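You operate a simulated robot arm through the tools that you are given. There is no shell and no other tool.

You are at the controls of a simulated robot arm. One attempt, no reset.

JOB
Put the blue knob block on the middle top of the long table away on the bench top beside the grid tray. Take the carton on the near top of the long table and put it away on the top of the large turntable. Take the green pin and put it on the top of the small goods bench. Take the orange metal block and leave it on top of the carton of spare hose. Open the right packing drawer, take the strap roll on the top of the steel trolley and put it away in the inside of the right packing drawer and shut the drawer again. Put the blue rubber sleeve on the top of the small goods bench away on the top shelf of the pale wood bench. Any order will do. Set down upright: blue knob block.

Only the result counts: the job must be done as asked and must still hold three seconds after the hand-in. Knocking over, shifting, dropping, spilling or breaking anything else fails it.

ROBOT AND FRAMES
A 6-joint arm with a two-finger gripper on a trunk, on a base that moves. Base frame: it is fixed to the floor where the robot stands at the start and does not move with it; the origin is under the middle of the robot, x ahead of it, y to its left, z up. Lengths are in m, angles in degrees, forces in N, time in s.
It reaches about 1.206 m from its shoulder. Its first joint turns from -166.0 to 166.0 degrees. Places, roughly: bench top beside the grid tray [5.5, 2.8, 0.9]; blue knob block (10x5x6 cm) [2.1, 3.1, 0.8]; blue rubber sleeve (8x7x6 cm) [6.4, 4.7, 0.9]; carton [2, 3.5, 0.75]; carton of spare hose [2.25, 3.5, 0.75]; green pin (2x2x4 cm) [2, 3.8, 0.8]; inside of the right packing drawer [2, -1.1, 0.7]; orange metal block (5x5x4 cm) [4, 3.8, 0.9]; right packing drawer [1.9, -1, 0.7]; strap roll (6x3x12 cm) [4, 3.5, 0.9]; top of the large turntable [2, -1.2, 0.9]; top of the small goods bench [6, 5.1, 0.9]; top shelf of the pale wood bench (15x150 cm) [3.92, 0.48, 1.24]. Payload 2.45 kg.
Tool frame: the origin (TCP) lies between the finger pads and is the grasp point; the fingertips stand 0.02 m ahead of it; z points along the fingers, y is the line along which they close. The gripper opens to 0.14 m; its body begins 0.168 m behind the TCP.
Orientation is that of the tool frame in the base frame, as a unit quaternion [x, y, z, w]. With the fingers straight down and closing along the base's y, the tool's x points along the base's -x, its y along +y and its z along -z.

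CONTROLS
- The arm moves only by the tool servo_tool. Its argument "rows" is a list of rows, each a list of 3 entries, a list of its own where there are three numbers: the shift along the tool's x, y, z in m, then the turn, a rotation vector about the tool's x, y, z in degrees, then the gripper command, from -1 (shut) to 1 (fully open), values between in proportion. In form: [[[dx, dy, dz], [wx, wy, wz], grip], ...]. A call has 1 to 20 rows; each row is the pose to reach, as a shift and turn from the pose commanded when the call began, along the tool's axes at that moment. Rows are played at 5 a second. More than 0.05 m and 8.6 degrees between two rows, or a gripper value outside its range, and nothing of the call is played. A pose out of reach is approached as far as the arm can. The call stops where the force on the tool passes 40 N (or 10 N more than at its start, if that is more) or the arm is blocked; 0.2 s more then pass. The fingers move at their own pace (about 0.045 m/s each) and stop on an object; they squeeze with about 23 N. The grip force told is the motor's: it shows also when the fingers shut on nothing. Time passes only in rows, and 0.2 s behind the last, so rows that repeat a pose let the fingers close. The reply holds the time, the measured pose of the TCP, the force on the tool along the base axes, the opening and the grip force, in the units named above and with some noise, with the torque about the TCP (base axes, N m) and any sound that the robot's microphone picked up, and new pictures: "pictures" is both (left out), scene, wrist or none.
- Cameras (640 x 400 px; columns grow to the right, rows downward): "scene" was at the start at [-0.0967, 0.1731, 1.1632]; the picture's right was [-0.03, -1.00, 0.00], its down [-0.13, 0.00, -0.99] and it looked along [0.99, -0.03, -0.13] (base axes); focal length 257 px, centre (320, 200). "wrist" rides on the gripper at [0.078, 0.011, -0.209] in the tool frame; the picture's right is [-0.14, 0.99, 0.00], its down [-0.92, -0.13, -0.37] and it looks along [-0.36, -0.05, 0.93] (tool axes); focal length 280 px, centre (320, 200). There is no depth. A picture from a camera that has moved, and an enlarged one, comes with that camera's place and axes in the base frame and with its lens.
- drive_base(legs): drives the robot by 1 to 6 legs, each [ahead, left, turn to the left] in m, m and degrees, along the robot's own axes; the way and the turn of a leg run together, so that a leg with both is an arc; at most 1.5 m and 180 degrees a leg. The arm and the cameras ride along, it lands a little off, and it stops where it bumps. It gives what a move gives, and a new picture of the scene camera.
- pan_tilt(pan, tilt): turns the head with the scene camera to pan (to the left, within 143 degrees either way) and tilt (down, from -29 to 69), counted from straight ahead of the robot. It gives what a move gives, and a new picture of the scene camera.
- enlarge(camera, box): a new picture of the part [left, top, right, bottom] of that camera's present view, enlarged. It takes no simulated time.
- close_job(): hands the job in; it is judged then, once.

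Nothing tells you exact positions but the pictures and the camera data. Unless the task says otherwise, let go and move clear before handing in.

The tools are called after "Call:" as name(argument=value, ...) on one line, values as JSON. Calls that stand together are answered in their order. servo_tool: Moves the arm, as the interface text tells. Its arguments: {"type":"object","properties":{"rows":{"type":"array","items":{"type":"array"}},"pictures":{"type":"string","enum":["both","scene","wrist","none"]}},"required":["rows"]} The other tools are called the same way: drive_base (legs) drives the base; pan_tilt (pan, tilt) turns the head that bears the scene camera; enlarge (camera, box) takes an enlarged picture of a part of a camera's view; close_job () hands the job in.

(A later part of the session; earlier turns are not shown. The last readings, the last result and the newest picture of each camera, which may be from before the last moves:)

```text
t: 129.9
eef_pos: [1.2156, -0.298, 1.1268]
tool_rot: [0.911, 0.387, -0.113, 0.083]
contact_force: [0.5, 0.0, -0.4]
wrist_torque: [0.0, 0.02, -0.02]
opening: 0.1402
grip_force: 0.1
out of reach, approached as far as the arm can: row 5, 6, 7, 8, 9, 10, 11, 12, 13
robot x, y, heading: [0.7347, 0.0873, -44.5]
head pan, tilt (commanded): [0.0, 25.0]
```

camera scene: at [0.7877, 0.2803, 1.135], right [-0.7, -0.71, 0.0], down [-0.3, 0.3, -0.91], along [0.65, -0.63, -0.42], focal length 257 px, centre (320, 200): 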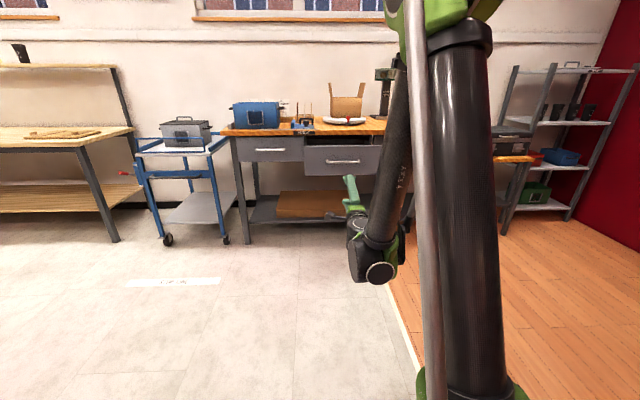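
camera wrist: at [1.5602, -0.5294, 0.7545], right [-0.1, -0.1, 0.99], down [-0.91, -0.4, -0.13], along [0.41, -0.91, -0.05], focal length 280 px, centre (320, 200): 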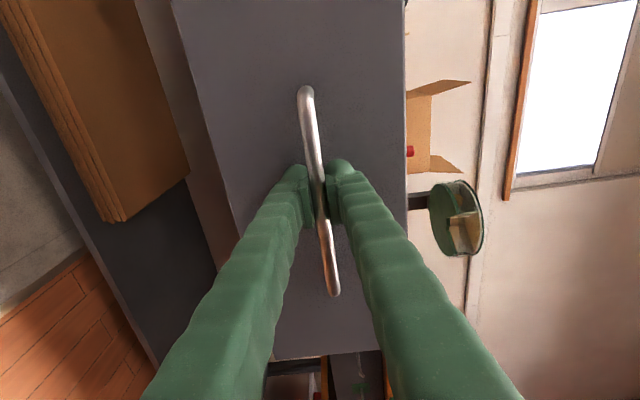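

The wrist did not quite reach vertical; I correct the remaining tilt.

Call:
servo_tool(rows=[[[0, 0.02, 0], [1.2, 5.2, 0], 1], [[0, 0.04, 0], [2.4, 10.4, 0], 1], [[0, 0.05, 0], [3.7, 15.7, 0], 1], [[0, 0.05, 0], [3.7, 15.7, 0], 1]], pictures="both")

```text
t: 130.9
eef_pos: [1.254, -0.3312, 1.1295]
tool_rot: [0.912, 0.386, -0.113, 0.085]
contact_force: [-1.0, 0.0, 0.3]
wrist_torque: [0.0, -0.02, 0.0]
opening: 0.1398
grip_force: 0.1
out of reach, approached as far as the arm can: row 1, 2, 3, 4
robot x, y, heading: [0.7316, 0.0907, -44.1]
head pan, tilt (commanded): [0.0, 25.0]
camera scene: at [0.7876, 0.2804, 1.135], right [-0.7, -0.71, 0.0], down [-0.3, 0.3, -0.91], along [0.65, -0.63, -0.42], focal length 257 px, centre (320, 200)
camera wrist: at [1.3433, -0.2371, 1.3088], right [0.62, -0.77, 0.1], down [-0.66, -0.46, 0.59], along [-0.41, -0.44, -0.8], focal length 280 px, centre (320, 200)
```

scene: 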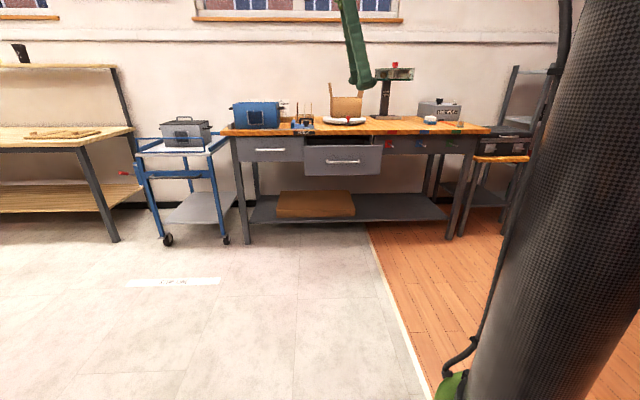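
wrist: 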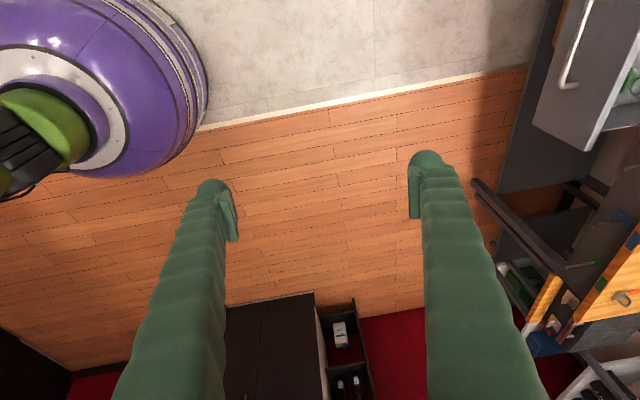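

A wrist joint limit blocks this orientation. I turn the tool back about its axis toward the starting orientation and then remove the tilt.

Call:
servo_tool(rows=[[[0, 0, 0], [0, 0, -8], 1], [[0, 0, 0], [0, 0, -16], 1], [[0, 0, 0], [0, 0, -24], 1], [[0, 0, 0], [0, 0, -32], 1], [[0, 0, 0], [0, 0, -40], 1], [[0, 0, 0], [0, 0, -48], 1]], pictures="none")

```text
t: 132.3
eef_pos: [1.2535, -0.3341, 1.1298]
tool_rot: [0.674, 0.725, -0.137, 0.031]
contact_force: [0.0, 0.3, -0.2]
wrist_torque: [0.0, 0.02, -0.05]
opening: 0.1399
grip_force: 0.0
robot x, y, heading: [0.7341, 0.0866, -44.5]
head pan, tilt (commanded): [0.0, 25.0]
```

Call:
servo_tool(rows=[[[0, 0, 0], [-3, 4.4, 0], 1], [[0, 0, 0], [-6, 8.8, 0], 1], [[0, 0, 0], [-9.1, 13.3, 0], 1], [[0, 0, 0], [-9.1, 13.3, 0], 1]], pictures="none")

```text
t: 133.3
eef_pos: [1.2523, -0.3322, 1.1303]
tool_rot: [0.675, 0.724, -0.138, 0.03]
contact_force: [-0.2, -0.2, 0.2]
wrist_torque: [-0.02, -0.03, -0.05]
opening: 0.1398
grip_force: 0.2
out of reach, approached as far as the arm can: row 1, 2, 3, 4
robot x, y, heading: [0.7354, 0.0829, -44.3]
head pan, tilt (commanded): [0.0, 25.0]
```

Call:
pan_tilt(pan=-35, tilt=-10)

```text
t: 134.3
eef_pos: [1.252, -0.3341, 1.1291]
tool_rot: [0.675, 0.724, -0.136, 0.03]
contact_force: [-0.6, 0.0, -0.4]
wrist_torque: [0.02, 0.0, -0.03]
opening: 0.1398
grip_force: 0.1
robot x, y, heading: [0.7348, 0.0861, -44.5]
head pan, tilt (commanded): [-35.0, -10.0]
camera scene: at [0.7374, 0.2619, 1.1906], right [-0.98, -0.19, 0.0], down [0.03, -0.17, -0.98], along [0.18, -0.97, 0.17], focal length 257 px, centre (320, 200)
```

scene: 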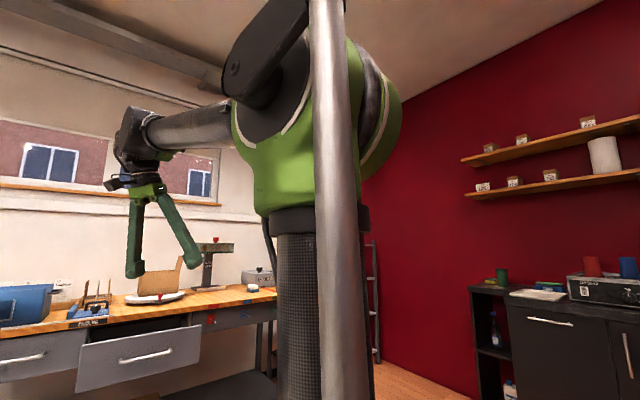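

Call:
servo_tool(rows=[[[0.01, 0.01, 0.02], [0, 0, -8], 1], [[0.02, 0.02, 0.04], [0, 0, -16], 1], [[0.03, 0.03, 0.06], [0, 0, -24], 1], [[0.045, 0.045, 0.07], [0, 0, -32], 1], [[0.059, 0.058, 0.07], [0, 0, -40], 1], [[0.059, 0.058, 0.07], [0, 0, -42], 1]], pictures="none")

```text
t: 135.7
eef_pos: [1.296, -0.2899, 1.0401]
tool_rot: [0.37, 0.918, -0.14, -0.021]
contact_force: [0.2, -0.5, -0.1]
wrist_torque: [0.0, -0.07, 0.02]
opening: 0.1398
grip_force: 0.0
robot x, y, heading: [0.7332, 0.0836, -44.1]
head pan, tilt (commanded): [-35.0, -10.0]
```

Call:
servo_tool(rows=[[[0, 0, 0], [-5, 1.2, 0], 1], [[0, 0, 0], [-10, 2.5, 0], 1], [[0, 0, 0], [-15.8, 3.8, 0], 1], [[0, 0, 0], [-15.8, 3.8, 0], 1]], pictures="none")

```text
t: 136.7
eef_pos: [1.2953, -0.2895, 1.0409]
tool_rot: [0.371, 0.918, -0.14, -0.008]
contact_force: [0.3, -1.1, 0.8]
wrist_torque: [0.04, -0.02, 0.01]
opening: 0.1398
grip_force: 0.1
out of reach, approached as far as the arm can: row 1, 2, 3, 4
robot x, y, heading: [0.7318, 0.0894, -44.3]
head pan, tilt (commanded): [-35.0, -10.0]
```

The stuck tilt comes from a wrist roll limit after passing near the aligned-wrist pose. I swing the tool around its right side back to pointing forward with the forearm sloping down, then I will cross back exactly in the arm's plane.

Call:
servo_tool(rows=[[[-0.004, -0.005, 0.02], [0, -8, 0], 1], [[-0.01, -0.012, 0.04], [0, -16, 0], 1], [[-0.016, -0.02, 0.06], [0, -24, 0], 1], [[-0.022, -0.028, 0.08], [0, -32, 0], 1], [[-0.028, -0.036, 0.1], [0, -40, 0], 1], [[-0.035, -0.045, 0.12], [0, -48, 0], 1], [[-0.042, -0.054, 0.14], [0, -56, 0], 1], [[-0.05, -0.064, 0.155], [0, -64, 0], 1], [[-0.058, -0.074, 0.168], [0, -72, 0], 1], [[-0.066, -0.085, 0.18], [0, -80, 0], 1], [[-0.072, -0.092, 0.187], [0, -86, 0], 1], [[-0.0757, -0.0965, 0.19], [0, -90, 0], 1]], pictures="scene")

```text
t: 139.3
eef_pos: [1.2621, -0.4555, 0.889]
tool_rot: [0.164, 0.655, -0.361, 0.644]
contact_force: [-0.1, 0.6, 0.0]
wrist_torque: [-0.01, 0.01, -0.02]
opening: 0.1401
grip_force: 0.1
out of reach, approached as far as the arm can: row 11
robot x, y, heading: [0.7345, 0.0842, -44.5]
head pan, tilt (commanded): [-35.0, -10.0]
camera scene: at [0.7372, 0.262, 1.1906], right [-0.98, -0.18, 0.0], down [0.03, -0.17, -0.98], along [0.18, -0.97, 0.17], focal length 257 px, centre (320, 200)
```

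scene: 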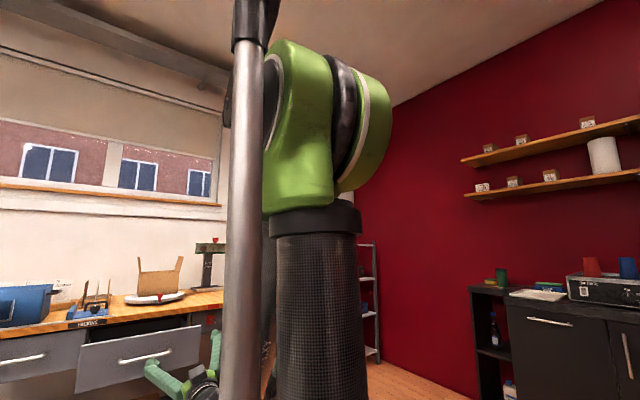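

The tool is back in the forward pose. I first square it exactly to the arm's plane, then cross back down along the path used before.

Call:
servo_tool(rows=[[[0, 0, 0], [0.3, 1.7, 5], 1], [[0, 0, 0], [0.6, 3.4, 10], 1], [[0, 0, 0], [0.95, 5, 15.2], 1], [[0, 0, 0], [0.95, 5, 15.2], 1]], pictures="none")

```text
t: 140.3
eef_pos: [1.2622, -0.4563, 0.89]
tool_rot: [0.269, 0.652, -0.271, 0.655]
contact_force: [-0.1, -0.7, 0.7]
wrist_torque: [-0.01, 0.01, -0.04]
opening: 0.14
grip_force: 0.1
robot x, y, heading: [0.7359, 0.0873, -44.4]
head pan, tilt (commanded): [-35.0, -10.0]
```

Call:
servo_tool(rows=[[[0, 0, 0], [-0.75, 0, 0], 1]], pictures="none")

Call:
servo_tool(rows=[[[-0.04, 0, 0], [0, 0, 0], 1], [[-0.08, 0, 0], [0, 4, 0], 1], [[-0.12, 0, 0], [0, 10, 0], 1], [[-0.16, 0, 0], [0, 18, 0], 1], [[-0.2, 0, 0], [0, 26, 0], 1], [[-0.24, 0, 0], [0, 34, 0], 1], [[-0.28, 0, -0.02], [0, 42, 0], 1], [[-0.31, 0, -0.05], [0, 50, 0], 1]], pictures="none")

```text
t: 140.7
eef_pos: [1.263, -0.455, 0.8899]
tool_rot: [0.265, 0.654, -0.267, 0.656]
contact_force: [-0.4, -0.3, -0.1]
wrist_torque: [0.02, 0.05, -0.01]
opening: 0.1401
grip_force: 0.1
robot x, y, heading: [0.7317, 0.0859, -44.4]
head pan, tilt (commanded): [-35.0, -10.0]
```

```text
t: 142.5
eef_pos: [1.2239, -0.4201, 1.2003]
tool_rot: [0.353, 0.87, -0.13, 0.318]
contact_force: [-0.2, 0.2, -0.5]
wrist_torque: [0.0, -0.04, 0.0]
opening: 0.14
grip_force: 0.0
robot x, y, heading: [0.735, 0.0864, -44.4]
head pan, tilt (commanded): [-35.0, -10.0]
```

The crossing went smoothly this time. I finish the pitch to straight down.

Call:
servo_tool(rows=[[[0, 0, 0], [0, 8, 0], 1], [[0, 0, 0], [0, 16, 0], 1], [[0, 0, 0], [0, 24, 0], 1], [[0, 0, 0], [0, 32, 0], 1], [[0, 0, 0], [0, 40, 0], 1], [[0, 0, 0], [0, 40, 0], 1]], pictures="both")

```text
t: 143.9
eef_pos: [1.2259, -0.42, 1.1995]
tool_rot: [0.376, 0.927, -0.002, 0.002]
contact_force: [0.5, -0.5, -0.3]
wrist_torque: [-0.01, -0.03, 0.01]
opening: 0.1398
grip_force: 0.1
robot x, y, heading: [0.7334, 0.0888, -44.6]
head pan, tilt (commanded): [-35.0, -10.0]
camera scene: at [0.7373, 0.262, 1.1906], right [-0.98, -0.18, 0.0], down [0.03, -0.17, -0.98], along [0.18, -0.97, 0.17], focal length 257 px, centre (320, 200)
camera wrist: at [1.1758, -0.357, 1.4074], right [0.79, 0.61, 0.0], down [0.57, -0.73, 0.37], along [0.23, -0.29, -0.93], focal length 280 px, centre (320, 200)
```

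scene: 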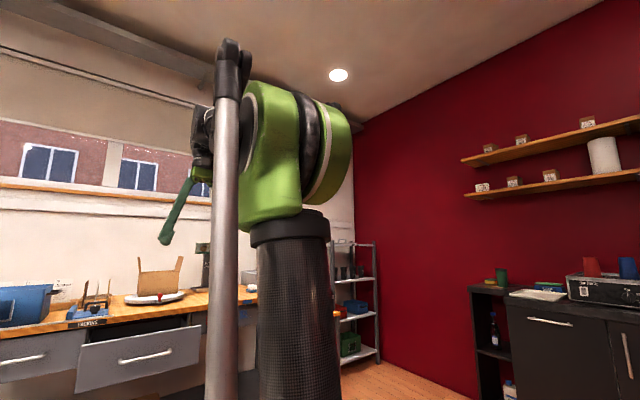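
wrist: 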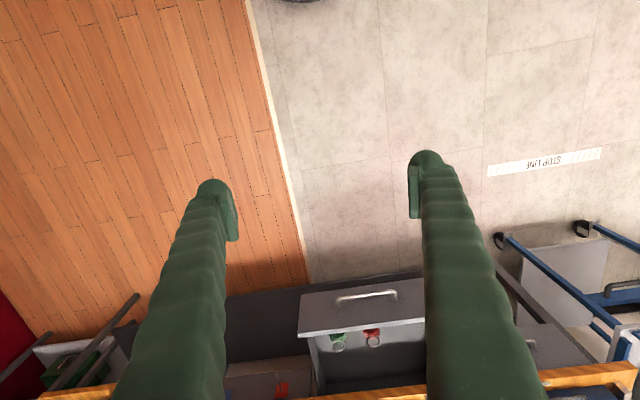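

The tool is vertical again, and the wrist view shows the open drawer holding a small green and red item. Next I drive up the aisle to the steel trolley.

Call:
drive_base(legs=[[0, 0, 89.6], [1.4, 0, 0], [1.4, 0, 0], [0.6, 0, 0]])

Call:
pan_tilt(pan=0, tilt=15)

Call:
enlarge(camera="scene", box=[240, 110, 480, 260])

```text
t: 164.2
eef_pos: [3.7337, 2.8936, 1.2005]
tool_rot: [-0.371, 0.929, 0.001, 0.003]
contact_force: [0.0, -0.3, 0.6]
wrist_torque: [-0.02, -0.03, 0.03]
opening: 0.1399
grip_force: 0.1
robot x, y, heading: [3.2084, 2.4276, 43.4]
head pan, tilt (commanded): [-35.0, -10.0]
camera scene: at [3.0372, 2.4332, 1.1906], right [0.15, -0.99, 0.0], down [0.17, 0.03, -0.98], along [0.97, 0.14, 0.17], focal length 257 px, centre (320, 200)
```

scene: 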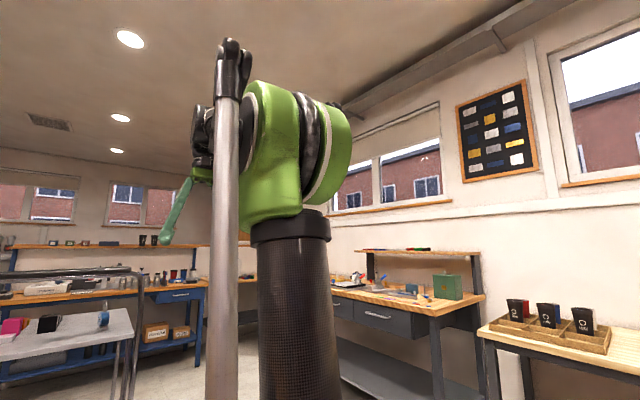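

```text
t: 165.2
eef_pos: [3.7344, 2.8931, 1.1999]
tool_rot: [-0.372, 0.928, -0.001, 0.003]
contact_force: [0.0, 0.2, -0.2]
wrist_torque: [-0.01, -0.02, -0.01]
opening: 0.1402
grip_force: 0.1
robot x, y, heading: [3.2128, 2.4238, 43.5]
head pan, tilt (commanded): [0.0, 15.0]
camera scene: at [3.0217, 2.485, 1.1513], right [0.69, -0.73, 0.0], down [-0.19, -0.18, -0.97], along [0.7, 0.66, -0.26], focal length 257 px, centre (320, 200)
```

scene: 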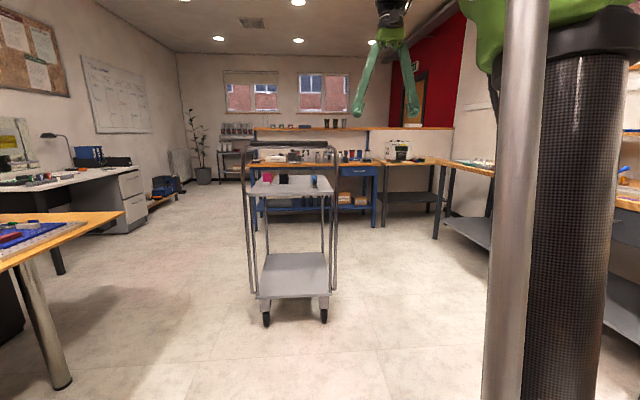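

```text
2.67 times, centred on (360, 185) of scene
camera zoom: at [3.0217, 2.485, 1.1513], right [0.69, -0.73, 0.0], down [-0.19, -0.18, -0.97], along [0.7, 0.66, -0.26], focal length 686 px, centre (213, 240)
```

zoom: 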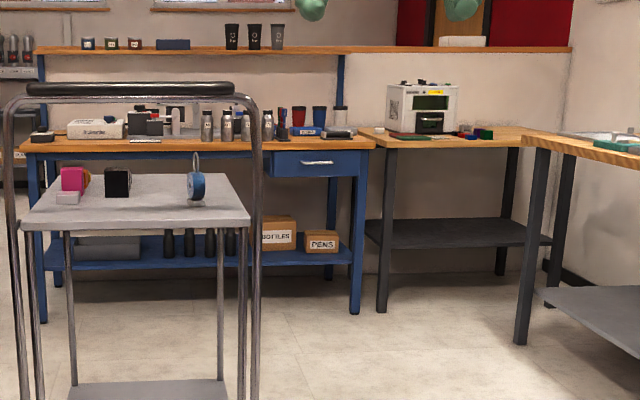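

The trolley's push handle faces me, so I will approach from its side. I enlarge the objects on it.

Call:
enlarge(camera="scene", box=[240, 135, 340, 198])

Call:
enlarge(camera="scene", box=[360, 125, 480, 200])

```text
6.35 times, centred on (290, 166) of scene
camera zoom: at [3.0217, 2.485, 1.1513], right [0.69, -0.73, 0.0], down [-0.19, -0.18, -0.97], along [0.7, 0.66, -0.26], focal length 1632 px, centre (510, 413)
```

zoom: 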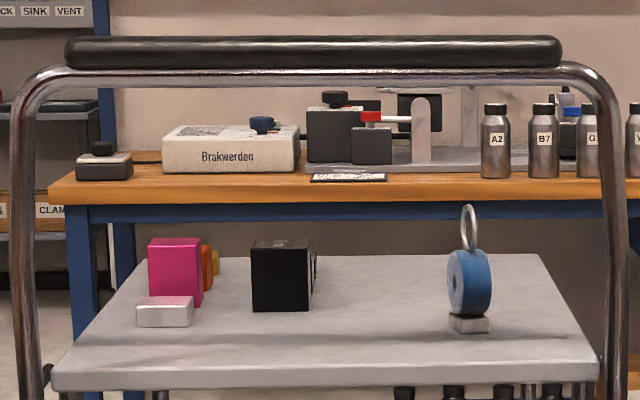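

```text
5.33 times, centred on (420, 162) of scene
camera zoom: at [3.0217, 2.485, 1.1513], right [0.69, -0.73, 0.0], down [-0.19, -0.18, -0.97], along [0.7, 0.66, -0.26], focal length 1371 px, centre (-213, 400)
```

zoom: 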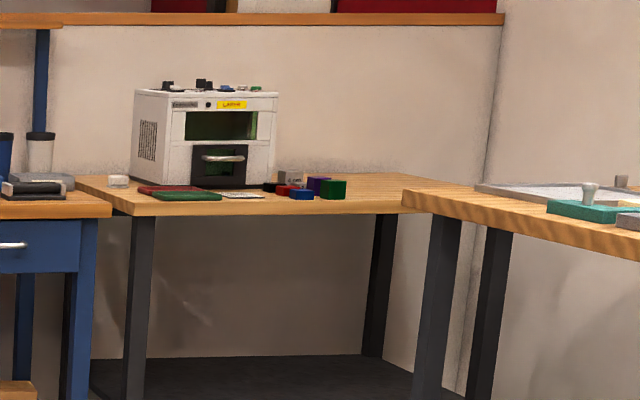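

I can see the orange block behind the pink box on the trolley's left and the blue strap roll on its right; the trolley spans u 5.14–5.77, v −0.48–0. I drive past its right side and turn to face it.

Call:
drive_base(legs=[[0.5, -0.48, 1.5], [0.95, 0, 0], [0, 0, 90]])

Call:
pan_tilt(pan=0, tilt=25)

Call:
enlarge(camera="scene", box=[200, 80, 440, 230])

```text
t: 177.6
eef_pos: [4.1155, 3.5997, 1.1992]
tool_rot: [0.925, -0.379, -0.002, -0.002]
contact_force: [0.1, -0.2, -0.4]
wrist_torque: [0.0, 0.0, -0.03]
opening: 0.1401
grip_force: 0.1
robot x, y, heading: [4.602, 3.0933, 135.4]
head pan, tilt (commanded): [0.0, 15.0]
camera scene: at [4.5498, 2.9015, 1.1512], right [0.7, 0.71, 0.0], down [0.18, -0.18, -0.97], along [-0.69, 0.68, -0.26], focal length 257 px, centre (320, 200)
```

scene: 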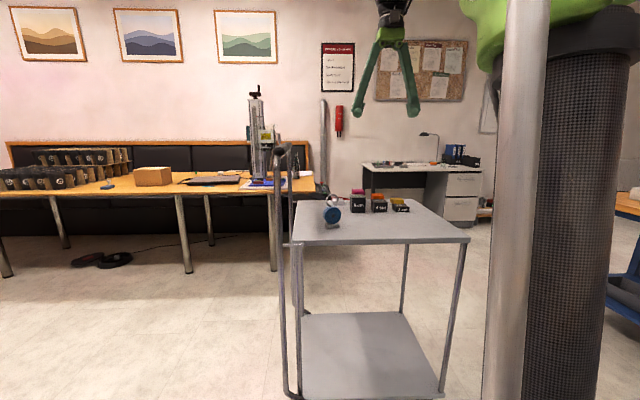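

```text
t: 178.3
eef_pos: [4.1156, 3.5995, 1.1996]
tool_rot: [0.926, -0.378, -0.002, -0.002]
contact_force: [0.0, 0.0, 0.6]
wrist_torque: [-0.04, 0.03, 0.01]
opening: 0.14
grip_force: 0.1
robot x, y, heading: [4.6033, 3.0887, 135.4]
head pan, tilt (commanded): [0.0, 25.0]
camera scene: at [4.5507, 2.9007, 1.1351], right [0.7, 0.71, 0.0], down [0.3, -0.3, -0.91], along [-0.64, 0.64, -0.42], focal length 257 px, centre (320, 200)
```

scene: 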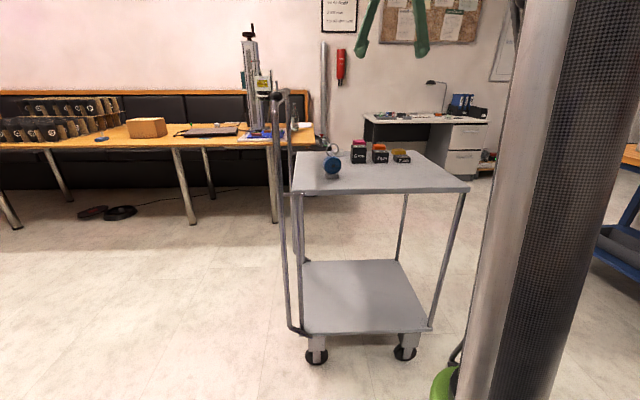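

```text
2.67 times, centred on (320, 155) of scene
camera zoom: at [4.5507, 2.9007, 1.1351], right [0.7, 0.71, 0.0], down [0.3, -0.3, -0.91], along [-0.64, 0.64, -0.42], focal length 686 px, centre (320, 320)
```

zoom: 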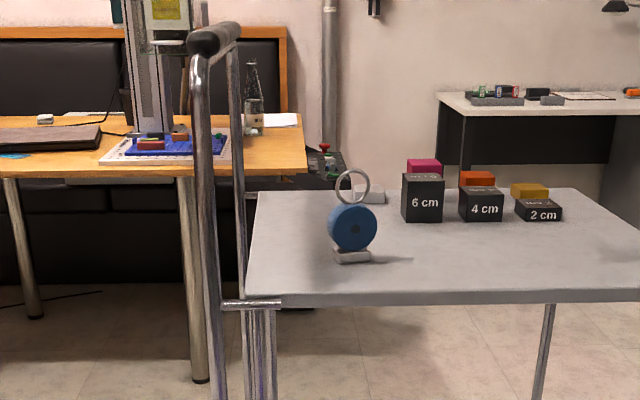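

The blocks are a labelled set: black 6/4/2 cm blocks in front of pink, orange and yellow ones; the orange one sits behind "4 cm". I take a wrist picture to locate it precisely.

Call:
servo_tool(rows=[[[-0.04, 0, 0], [0, 0, 0], 1], [[-0.08, 0, 0], [0, 0, 0], 1], [[-0.12, 0.0, 0], [0, 0, 0], 1]], pictures="wrist")

Call:
enlarge(camera="wrist", box=[200, 180, 440, 330])

```text
t: 179.1
eef_pos: [4.0321, 3.6842, 1.198]
tool_rot: [0.926, -0.379, -0.003, -0.002]
contact_force: [1.0, -0.3, 1.3]
wrist_torque: [0.09, 0.09, -0.02]
opening: 0.1399
grip_force: 0.1
robot x, y, heading: [4.6019, 3.092, 135.1]
head pan, tilt (commanded): [0.0, 25.0]
camera wrist: at [4.0804, 3.6191, 1.4065], right [-0.79, -0.61, 0.0], down [-0.57, 0.73, 0.37], along [-0.23, 0.3, -0.93], focal length 280 px, centre (320, 200)
```

wrist: 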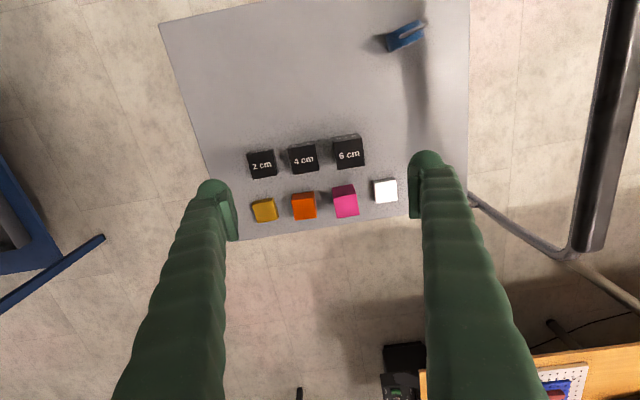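

```text
2.67 times, centred on (320, 255) of wrist
camera zoom: at [4.0804, 3.6191, 1.4065], right [-0.79, -0.61, 0.0], down [-0.57, 0.73, 0.37], along [-0.23, 0.3, -0.93], focal length 748 px, centre (320, 53)
```

zoom: 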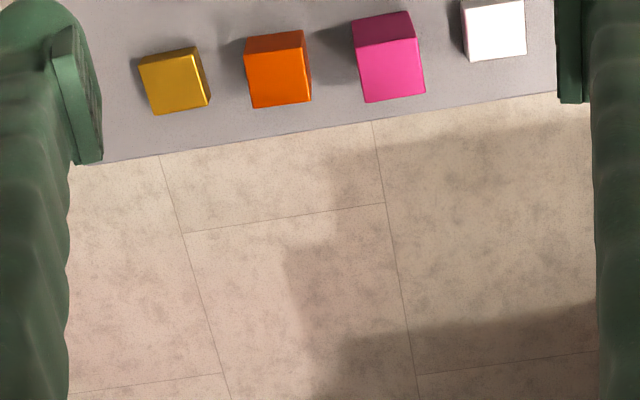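

The orange block's top is near (3.965, 3.82, 0.88). I enlarge to measure the gaps around it before choosing the closing direction.

Call:
enlarge(camera="wrist", box=[230, 120, 410, 232])

```text
3.56 times, centred on (320, 176) of wrist
camera zoom: at [4.0804, 3.6191, 1.4065], right [-0.79, -0.61, 0.0], down [-0.57, 0.73, 0.37], along [-0.23, 0.3, -0.93], focal length 997 px, centre (320, 285)
```

zoom: 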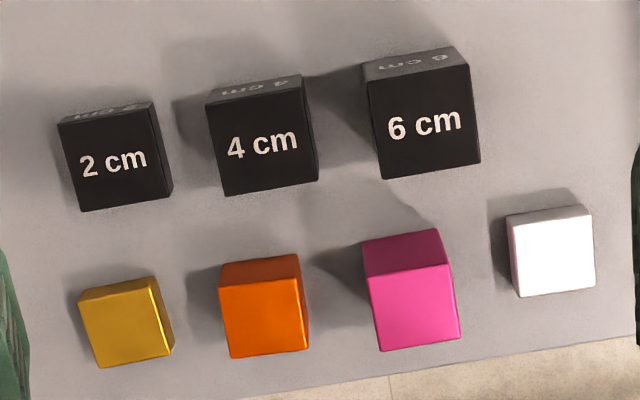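

The trolley top is at about z=0.85 and the gaps in front of and behind the orange block are best, so I'll close along the depth direction. I move above it and rotate the gripper 90°.

Call:
servo_tool(rows=[[[-0.02, -0.01, 0.02], [0, 0, 8], 0.8], [[-0.05, -0.02, 0.04], [0, 0, 16], 0.6], [[-0.08, -0.03, 0.06], [0, 0, 24], 0.4], [[-0.11, -0.04, 0.08], [0, 0, 32], 0.3], [[-0.141, -0.051, 0.1], [0, 0, 40], 0.3], [[-0.141, -0.051, 0.12], [0, 0, 48], 0.3], [[-0.141, -0.051, 0.14], [0, 0, 56], 0.3], [[-0.141, -0.051, 0.16], [0, 0, 64], 0.3], [[-0.141, -0.051, 0.17], [0, 0, 72], 0.3], [[-0.141, -0.051, 0.18], [0, 0, 80], 0.3], [[-0.141, -0.051, 0.19], [0, 0, 88], 0.3], [[-0.141, -0.051, 0.2], [0, 0, 90], 0.3]], pictures="wrist")

Call:
enlarge(camera="wrist", box=[220, 60, 460, 210])

```text
t: 181.7
eef_pos: [3.9639, 3.8186, 1.001]
tool_rot: [-0.386, 0.923, 0.002, -0.001]
contact_force: [-0.1, 0.0, 0.0]
wrist_torque: [-0.02, -0.01, -0.02]
opening: 0.0911
grip_force: 0.1
robot x, y, heading: [4.6031, 3.0913, 135.2]
head pan, tilt (commanded): [0.0, 25.0]
camera wrist: at [3.9026, 3.7686, 1.2085], right [-0.61, 0.79, 0.0], down [0.74, 0.56, 0.37], along [0.29, 0.23, -0.93], focal length 280 px, centre (320, 200)
```

wrist: 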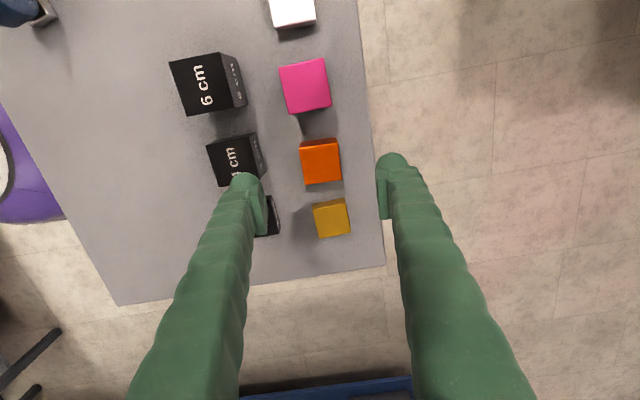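

```text
2.67 times, centred on (340, 135) of wrist
camera zoom: at [3.9026, 3.7686, 1.2085], right [-0.61, 0.79, 0.0], down [0.74, 0.56, 0.37], along [0.29, 0.23, -0.93], focal length 748 px, centre (267, 373)
```

zoom: 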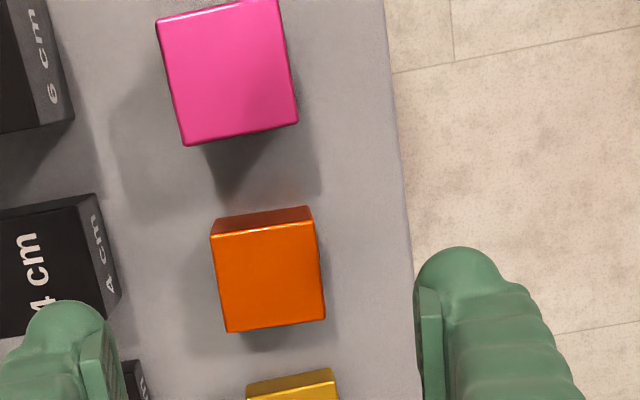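

The gripper is centred over the orange block. I narrow the opening to 7 cm, descend and grip.

Call:
servo_tool(rows=[[[-0.001, -0.001, 0.0], [0, 0, 0], 0.0], [[-0.001, -0.001, 0.03], [0, 0, 0], 0.0], [[-0.001, -0.001, 0.06], [0, 0, 0], 0.0], [[-0.001, -0.001, 0.09], [0, 0, 0], 0.0], [[-0.001, -0.001, 0.11], [0, 0, 0], 0.0], [[-0.001, -0.001, 0.121], [0, 0, 0], 0.0], [[-0.001, -0.001, 0.121], [0, 0, 0], -0.3], [[-0.001, -0.001, 0.121], [0, 0, 0], -0.6], [[-0.001, -0.001, 0.121], [0, 0, 0], -1], [[-0.001, -0.001, 0.121], [0, 0, 0], -1], [[-0.001, -0.001, 0.121], [0, 0, 0], -1]], pictures="both")

```text
t: 184.1
eef_pos: [3.9655, 3.8217, 0.8791]
tool_rot: [-0.387, 0.922, 0.003, 0.0]
contact_force: [-0.8, 0.7, 0.8]
wrist_torque: [-0.01, -0.05, -0.02]
opening: 0.0451
grip_force: 23.1
robot x, y, heading: [4.606, 3.0942, 135.0]
head pan, tilt (commanded): [0.0, 25.0]
camera scene: at [4.5506, 2.9008, 1.135], right [0.7, 0.71, 0.0], down [0.3, -0.3, -0.91], along [-0.64, 0.64, -0.42], focal length 257 px, centre (320, 200)
camera wrist: at [3.9035, 3.7718, 1.0877], right [-0.61, 0.79, 0.0], down [0.74, 0.57, 0.37], along [0.29, 0.23, -0.93], focal length 280 px, centre (320, 200)
```

scene: 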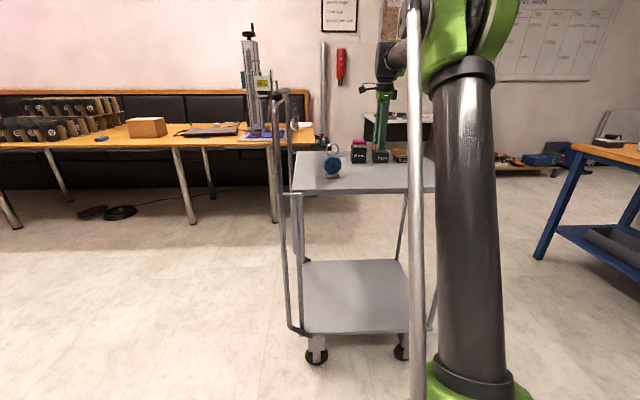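
wrist: 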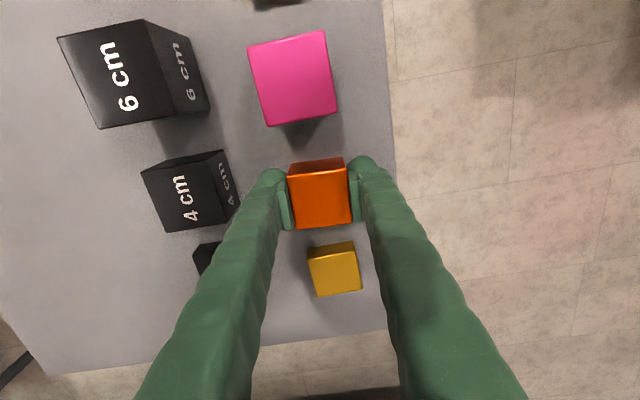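

The orange block is held (4.5 cm). I lift it straight up.

Call:
servo_tool(rows=[[[0, 0, -0.02], [0, 0, 0], -1], [[0, 0, -0.06], [0, 0, 0], -1], [[0, 0, -0.1], [0, 0, 0], -1], [[0, 0, -0.15], [0, 0, 0], -1], [[0, 0, -0.2], [0, 0, 0], -1], [[0, 0, -0.25], [0, 0, 0], -1], [[0, -0.05, -0.28], [0, 0, 0], -1], [[0, -0.09, -0.28], [0, 0, 0], -1], [[0, -0.13, -0.28], [0, 0, 0], -1], [[0, -0.17, -0.28], [0, 0, 0], -1], [[0, -0.21, -0.28], [0, 0, 0], -1], [[0, -0.25, -0.28], [0, 0, 0], -1]], pictures="both")

```text
refused: row 7 steps farther than a row can; nothing moved
```

Call:
servo_tool(rows=[[[0, 0, -0.02], [0, 0, 0], -1], [[0, 0, -0.06], [0, 0, 0], -1], [[0, 0, -0.1], [0, 0, 0], -1], [[0, 0, -0.14], [0, 0, 0], -1], [[0, 0, -0.18], [0, 0, 0], -1], [[0, 0, -0.22], [0, 0, 0], -1], [[0, 0, -0.26], [0, 0, 0], -1], [[0, -0.03, -0.28], [0, 0, 0], -1], [[0, -0.07, -0.28], [0, 0, 0], -1], [[0, -0.11, -0.28], [0, 0, 0], -1], [[0, -0.15, -0.28], [0, 0, 0], -1], [[0, -0.19, -0.28], [0, 0, 0], -1], [[0, -0.23, -0.28], [0, 0, 0], -1]], pictures="both")

```text
t: 186.9
eef_pos: [4.1306, 3.6583, 1.1563]
tool_rot: [-0.387, 0.922, 0.003, 0.001]
contact_force: [-0.8, 0.4, -2.7]
wrist_torque: [-0.07, -0.04, 0.0]
opening: 0.0454
grip_force: 22.9
out of reach, approached as far as the arm can: row 7, 8
robot x, y, heading: [4.6043, 3.0938, 135.1]
head pan, tilt (commanded): [0.0, 25.0]
camera scene: at [4.5504, 2.901, 1.1351], right [0.7, 0.71, 0.0], down [0.3, -0.3, -0.91], along [-0.64, 0.64, -0.42], focal length 257 px, centre (320, 200)
camera wrist: at [4.0686, 3.6079, 1.365], right [-0.61, 0.79, 0.0], down [0.74, 0.57, 0.37], along [0.29, 0.23, -0.93], focal length 280 px, centre (320, 200)
```

scene: 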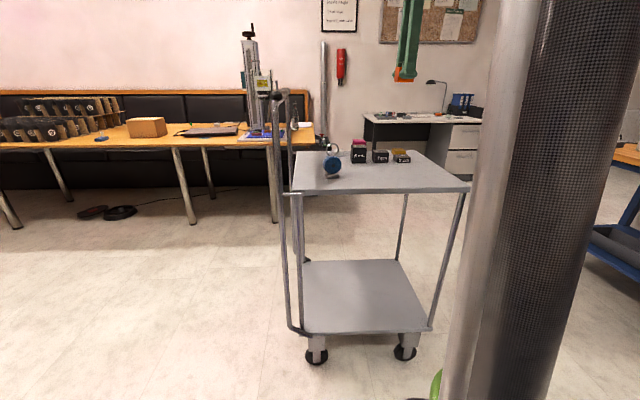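
wrist: 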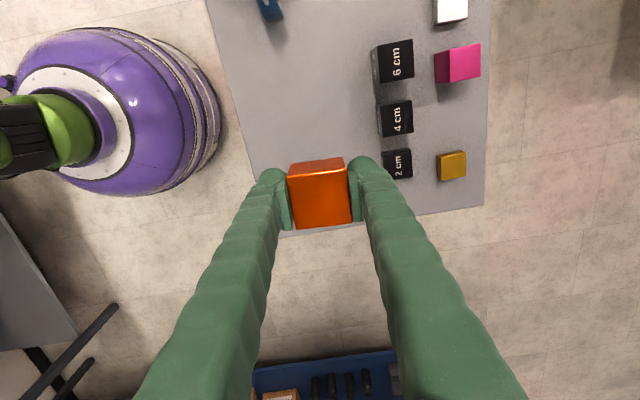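

The block is secure. I retract the tool, back off a little, then strafe left past the trolley handle and approach the table opposite the closed carton.

Call:
servo_tool(rows=[[[0, -0.04, -0.02], [0, 0, 0], -1], [[0, -0.08, -0.04], [0, 0, 0], -1], [[0, -0.12, -0.05], [0, 0, 0], -1], [[0, -0.16, -0.05], [0, 0, 0], -1]], pictures="none")

Call:
drive_base(legs=[[-0.15, 0, 0], [0, 1.48, 0], [0.9, 0, 0]])

Call:
pan_tilt(pan=0, tilt=30)

```text
t: 187.9
eef_pos: [4.2435, 3.5433, 1.2075]
tool_rot: [-0.387, 0.922, 0.003, -0.001]
contact_force: [-1.2, 0.8, -2.4]
wrist_torque: [-0.07, -0.09, -0.01]
opening: 0.0453
grip_force: 22.7
robot x, y, heading: [4.6041, 3.0901, 135.4]
head pan, tilt (commanded): [0.0, 25.0]
```

```text
t: 200.7
eef_pos: [2.6551, 3.0494, 1.2076]
tool_rot: [-0.378, 0.926, 0.003, 0.0]
contact_force: [0.6, 0.7, -2.0]
wrist_torque: [0.03, 0.01, -0.02]
opening: 0.0451
grip_force: 22.6
robot x, y, heading: [3.0086, 2.5905, 134.2]
head pan, tilt (commanded): [0.0, 25.0]
camera scene: at [2.9493, 2.4009, 1.135], right [0.72, 0.7, 0.0], down [0.29, -0.3, -0.91], along [-0.63, 0.65, -0.42], focal length 257 px, centre (320, 200)
```

scene: 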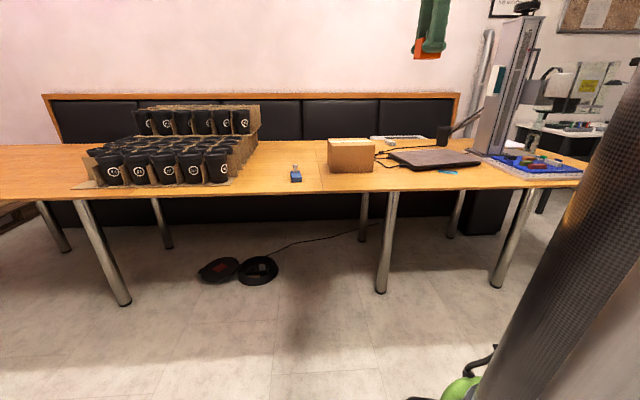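

```text
t: 201.4
eef_pos: [2.655, 3.0498, 1.2081]
tool_rot: [-0.377, 0.926, 0.002, 0.0]
contact_force: [-0.2, 0.2, -3.0]
wrist_torque: [0.03, -0.02, -0.01]
opening: 0.0449
grip_force: 22.8
robot x, y, heading: [3.0048, 2.589, 134.0]
head pan, tilt (commanded): [0.0, 30.0]
camera scene: at [2.9505, 2.3997, 1.1271], right [0.72, 0.7, 0.0], down [0.35, -0.36, -0.87], along [-0.6, 0.62, -0.5], focal length 257 px, centre (320, 200)
```

scene: 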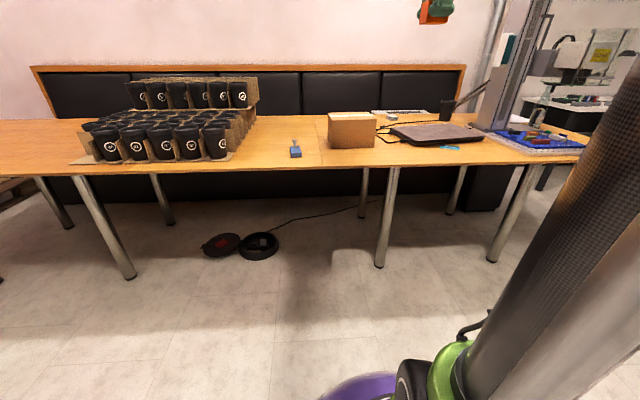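

The closed carton is ahead. I drive 0.35 m closer and take a wrist view of its top.

Call:
drive_base(legs=[[0.35, 0, 1.0]])

Call:
servo_tool(rows=[[[0, 0, 0], [0, 0, 0], -1]], pictures="both")

```text
t: 203.7
eef_pos: [2.4049, 3.2955, 1.2066]
tool_rot: [-0.383, 0.924, 0.003, 0.0]
contact_force: [-0.2, 0.5, -2.7]
wrist_torque: [0.03, 0.0, 0.01]
opening: 0.0452
grip_force: 22.8
robot x, y, heading: [2.7626, 2.842, 134.7]
head pan, tilt (commanded): [0.0, 30.0]
camera scene: at [2.707, 2.6488, 1.127], right [0.71, 0.71, 0.0], down [0.35, -0.35, -0.87], along [-0.61, 0.61, -0.5], focal length 257 px, centre (320, 200)
```

scene: 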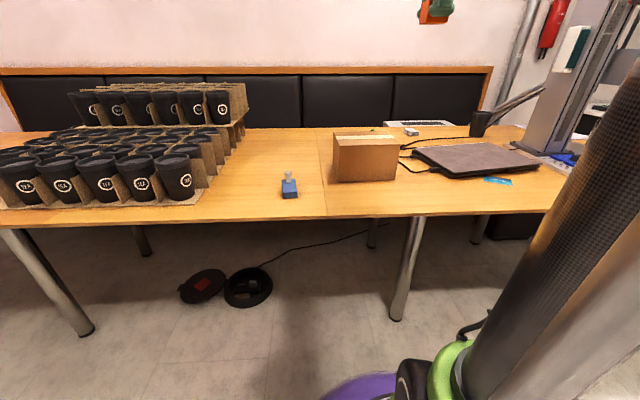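

```text
t: 204.1
eef_pos: [2.405, 3.2958, 1.2064]
tool_rot: [-0.383, 0.924, 0.003, -0.001]
contact_force: [-0.8, 0.5, -1.6]
wrist_torque: [0.01, 0.0, -0.02]
opening: 0.0453
grip_force: 23.0
robot x, y, heading: [2.7603, 2.8406, 134.7]
head pan, tilt (commanded): [0.0, 30.0]
camera scene: at [2.707, 2.6487, 1.127], right [0.71, 0.71, 0.0], down [0.35, -0.35, -0.87], along [-0.61, 0.61, -0.5], focal length 257 px, centre (320, 200)
camera wrist: at [2.3421, 3.2455, 1.4154], right [-0.6, 0.8, 0.01], down [0.74, 0.56, 0.37], along [0.29, 0.23, -0.93], focal length 280 px, centre (320, 200)
```

scene: 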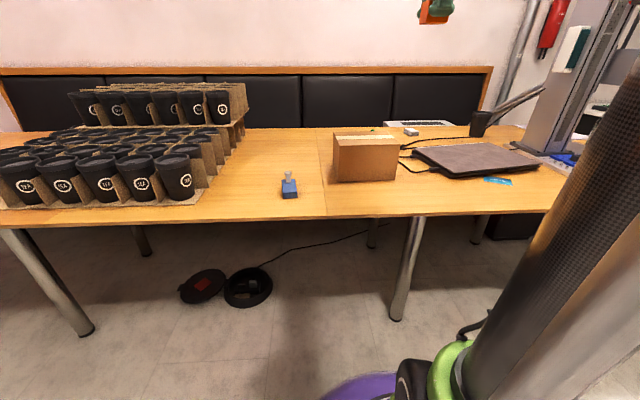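
wrist: 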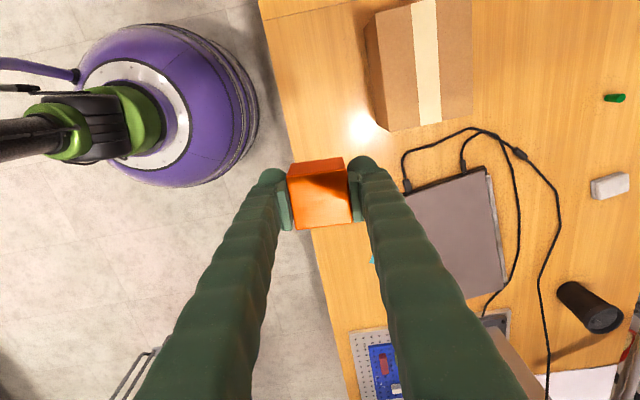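

The closed carton's top spans about 0.19 x 0.16 m centred near (2.20, 3.37) at z≈0.88. I move the orange block above its centre and lower it close.

Call:
servo_tool(rows=[[[0.018, 0.04, 0], [0, 0, 0], -1], [[0.036, 0.08, 0], [0, 0, 0], -1], [[0.055, 0.12, 0], [0, 0, 0], -1], [[0.073, 0.16, 0], [0, 0, 0], -1], [[0.091, 0.2, 0], [0, 0, 0], -1], [[0.091, 0.2, 0.05], [0, 0, 0], -1], [[0.091, 0.2, 0.1], [0, 0, 0], -1], [[0.091, 0.2, 0.15], [0, 0, 0], -1], [[0.091, 0.2, 0.2], [0, 0, 0], -1], [[0.091, 0.2, 0.24], [0, 0, 0], -1], [[0.091, 0.2, 0.26], [0, 0, 0], -1]], pictures="both")

Call:
enlarge(camera="scene", box=[300, 80, 440, 168])

```text
t: 206.5
eef_pos: [2.1966, 3.3741, 0.9494]
tool_rot: [-0.383, 0.924, 0.003, 0.0]
contact_force: [-0.2, -0.1, -1.8]
wrist_torque: [0.05, -0.01, -0.01]
opening: 0.0452
grip_force: 22.7
robot x, y, heading: [2.7616, 2.8407, 134.8]
head pan, tilt (commanded): [0.0, 30.0]
camera scene: at [2.7069, 2.6488, 1.127], right [0.71, 0.71, 0.0], down [0.35, -0.35, -0.87], along [-0.61, 0.61, -0.5], focal length 257 px, centre (320, 200)
camera wrist: at [2.1351, 3.3246, 1.1574], right [-0.6, 0.8, 0.0], down [0.74, 0.56, 0.37], along [0.29, 0.23, -0.93], focal length 280 px, centre (320, 200)
```

scene: 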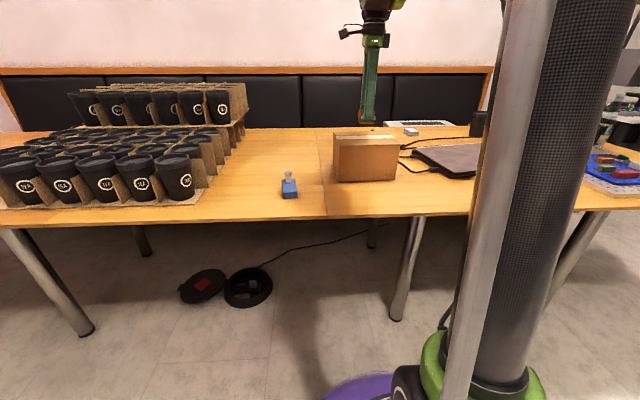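
wrist: 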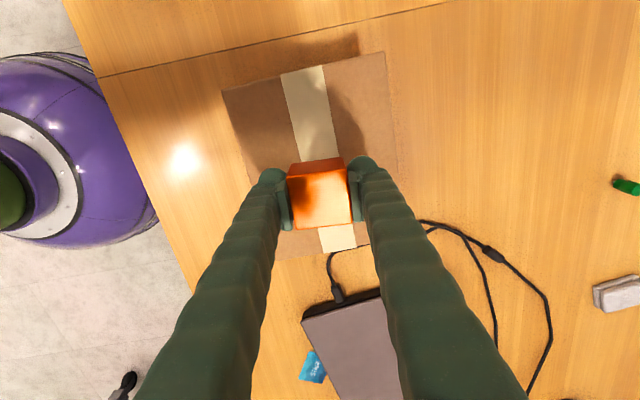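

```text
4.55 times, centred on (370, 124) of scene
camera zoom: at [2.7069, 2.6488, 1.127], right [0.71, 0.71, 0.0], down [0.35, -0.35, -0.87], along [-0.61, 0.61, -0.5], focal length 1169 px, centre (93, 546)
```

zoom: 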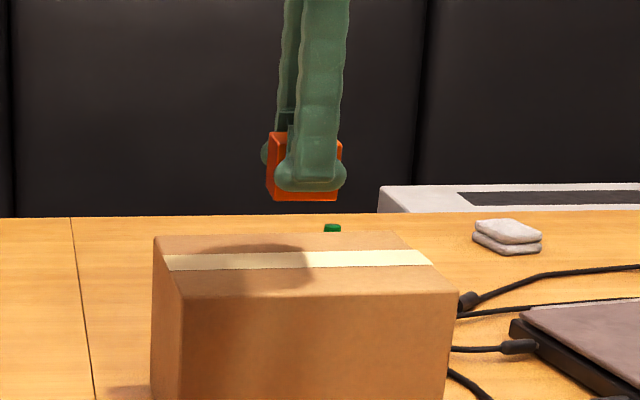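

The block is centred above the carton. I lower it gently until contact.

Call:
servo_tool(rows=[[[0, 0, 0.015], [0, 0, 0], -1], [[0, 0, 0.025], [0, 0, 0], -1], [[0, 0, 0.031], [0, 0, 0], -1], [[0, 0, 0.035], [0, 0, 0], -1], [[0, 0, 0.038], [0, 0, 0], -1]], pictures="none")

Call:
enlarge(camera="scene", box=[300, 80, 440, 168])

```text
t: 207.7
eef_pos: [2.1968, 3.3727, 0.9117]
tool_rot: [-0.383, 0.924, 0.002, 0.0]
contact_force: [0.4, -0.4, -2.9]
wrist_torque: [0.01, 0.02, 0.0]
opening: 0.0449
grip_force: 22.9
robot x, y, heading: [2.7588, 2.8444, 134.7]
head pan, tilt (commanded): [0.0, 30.0]
```

```text
4.55 times, centred on (370, 124) of scene
camera zoom: at [2.7069, 2.6488, 1.127], right [0.71, 0.71, 0.0], down [0.35, -0.35, -0.87], along [-0.61, 0.61, -0.5], focal length 1169 px, centre (93, 546)
```

zoom: 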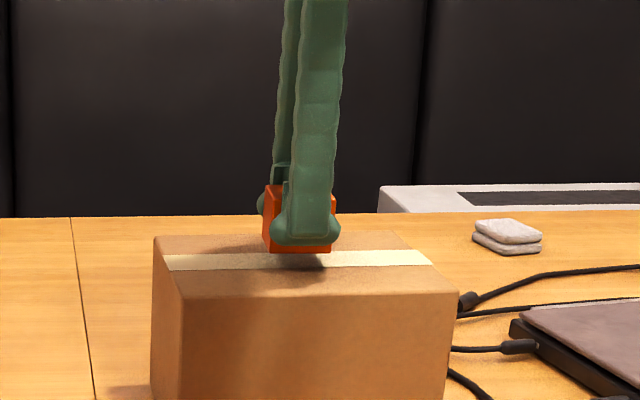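

Call:
servo_tool(rows=[[[0, 0, 0.003], [0, 0, 0], -1], [[0, 0, 0.006], [0, 0, 0], -1], [[0, 0, 0.009], [0, 0, 0], -1]], pictures="none")

Call:
enlarge(camera="scene", box=[330, 110, 400, 154])

```text
t: 208.5
eef_pos: [2.1978, 3.3734, 0.9018]
tool_rot: [-0.382, 0.924, 0.003, 0.0]
contact_force: [-0.5, -0.4, -2.2]
wrist_torque: [0.0, 0.02, 0.03]
opening: 0.045
grip_force: 23.1
robot x, y, heading: [2.7597, 2.8442, 134.9]
head pan, tilt (commanded): [0.0, 30.0]
```

```text
9.09 times, centred on (365, 132) of scene
camera zoom: at [2.7069, 2.6488, 1.127], right [0.71, 0.71, 0.0], down [0.35, -0.35, -0.87], along [-0.61, 0.61, -0.5], focal length 2337 px, centre (-89, 818)
```

zoom: 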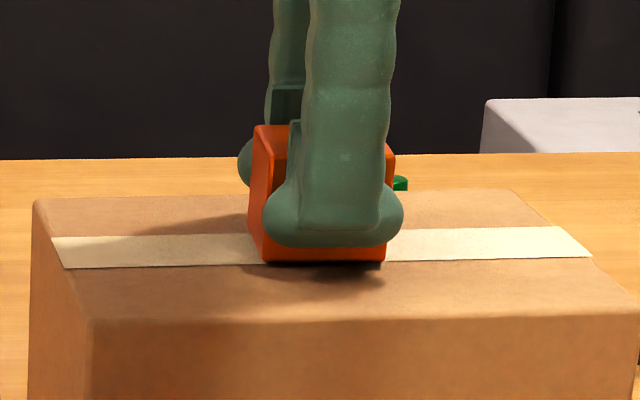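

Call:
servo_tool(rows=[[[0, 0, 0.003], [0, 0, 0], -1], [[0, 0, 0.005], [0, 0, 0], -1], [[0, 0, 0.007], [0, 0, 0], -1]], pictures="none")

Call:
enlarge(camera="scene", box=[330, 110, 400, 154])

```text
t: 209.3
eef_pos: [2.1977, 3.3729, 0.8949]
tool_rot: [-0.382, 0.924, 0.003, 0.0]
contact_force: [-0.7, 2.7, 19.9]
wrist_torque: [-0.04, -0.07, -0.01]
opening: 0.0451
grip_force: 22.9
robot x, y, heading: [2.7584, 2.8383, 134.9]
head pan, tilt (commanded): [0.0, 30.0]
```

```text
9.09 times, centred on (365, 132) of scene
camera zoom: at [2.7073, 2.6485, 1.127], right [0.71, 0.71, 0.0], down [0.35, -0.35, -0.87], along [-0.61, 0.61, -0.5], focal length 2337 px, centre (-89, 818)
```

zoom: 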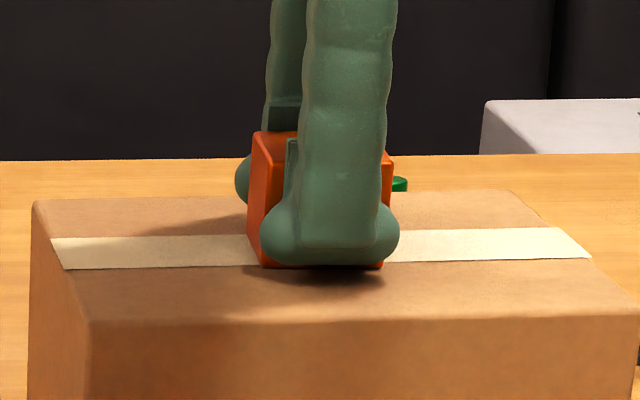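

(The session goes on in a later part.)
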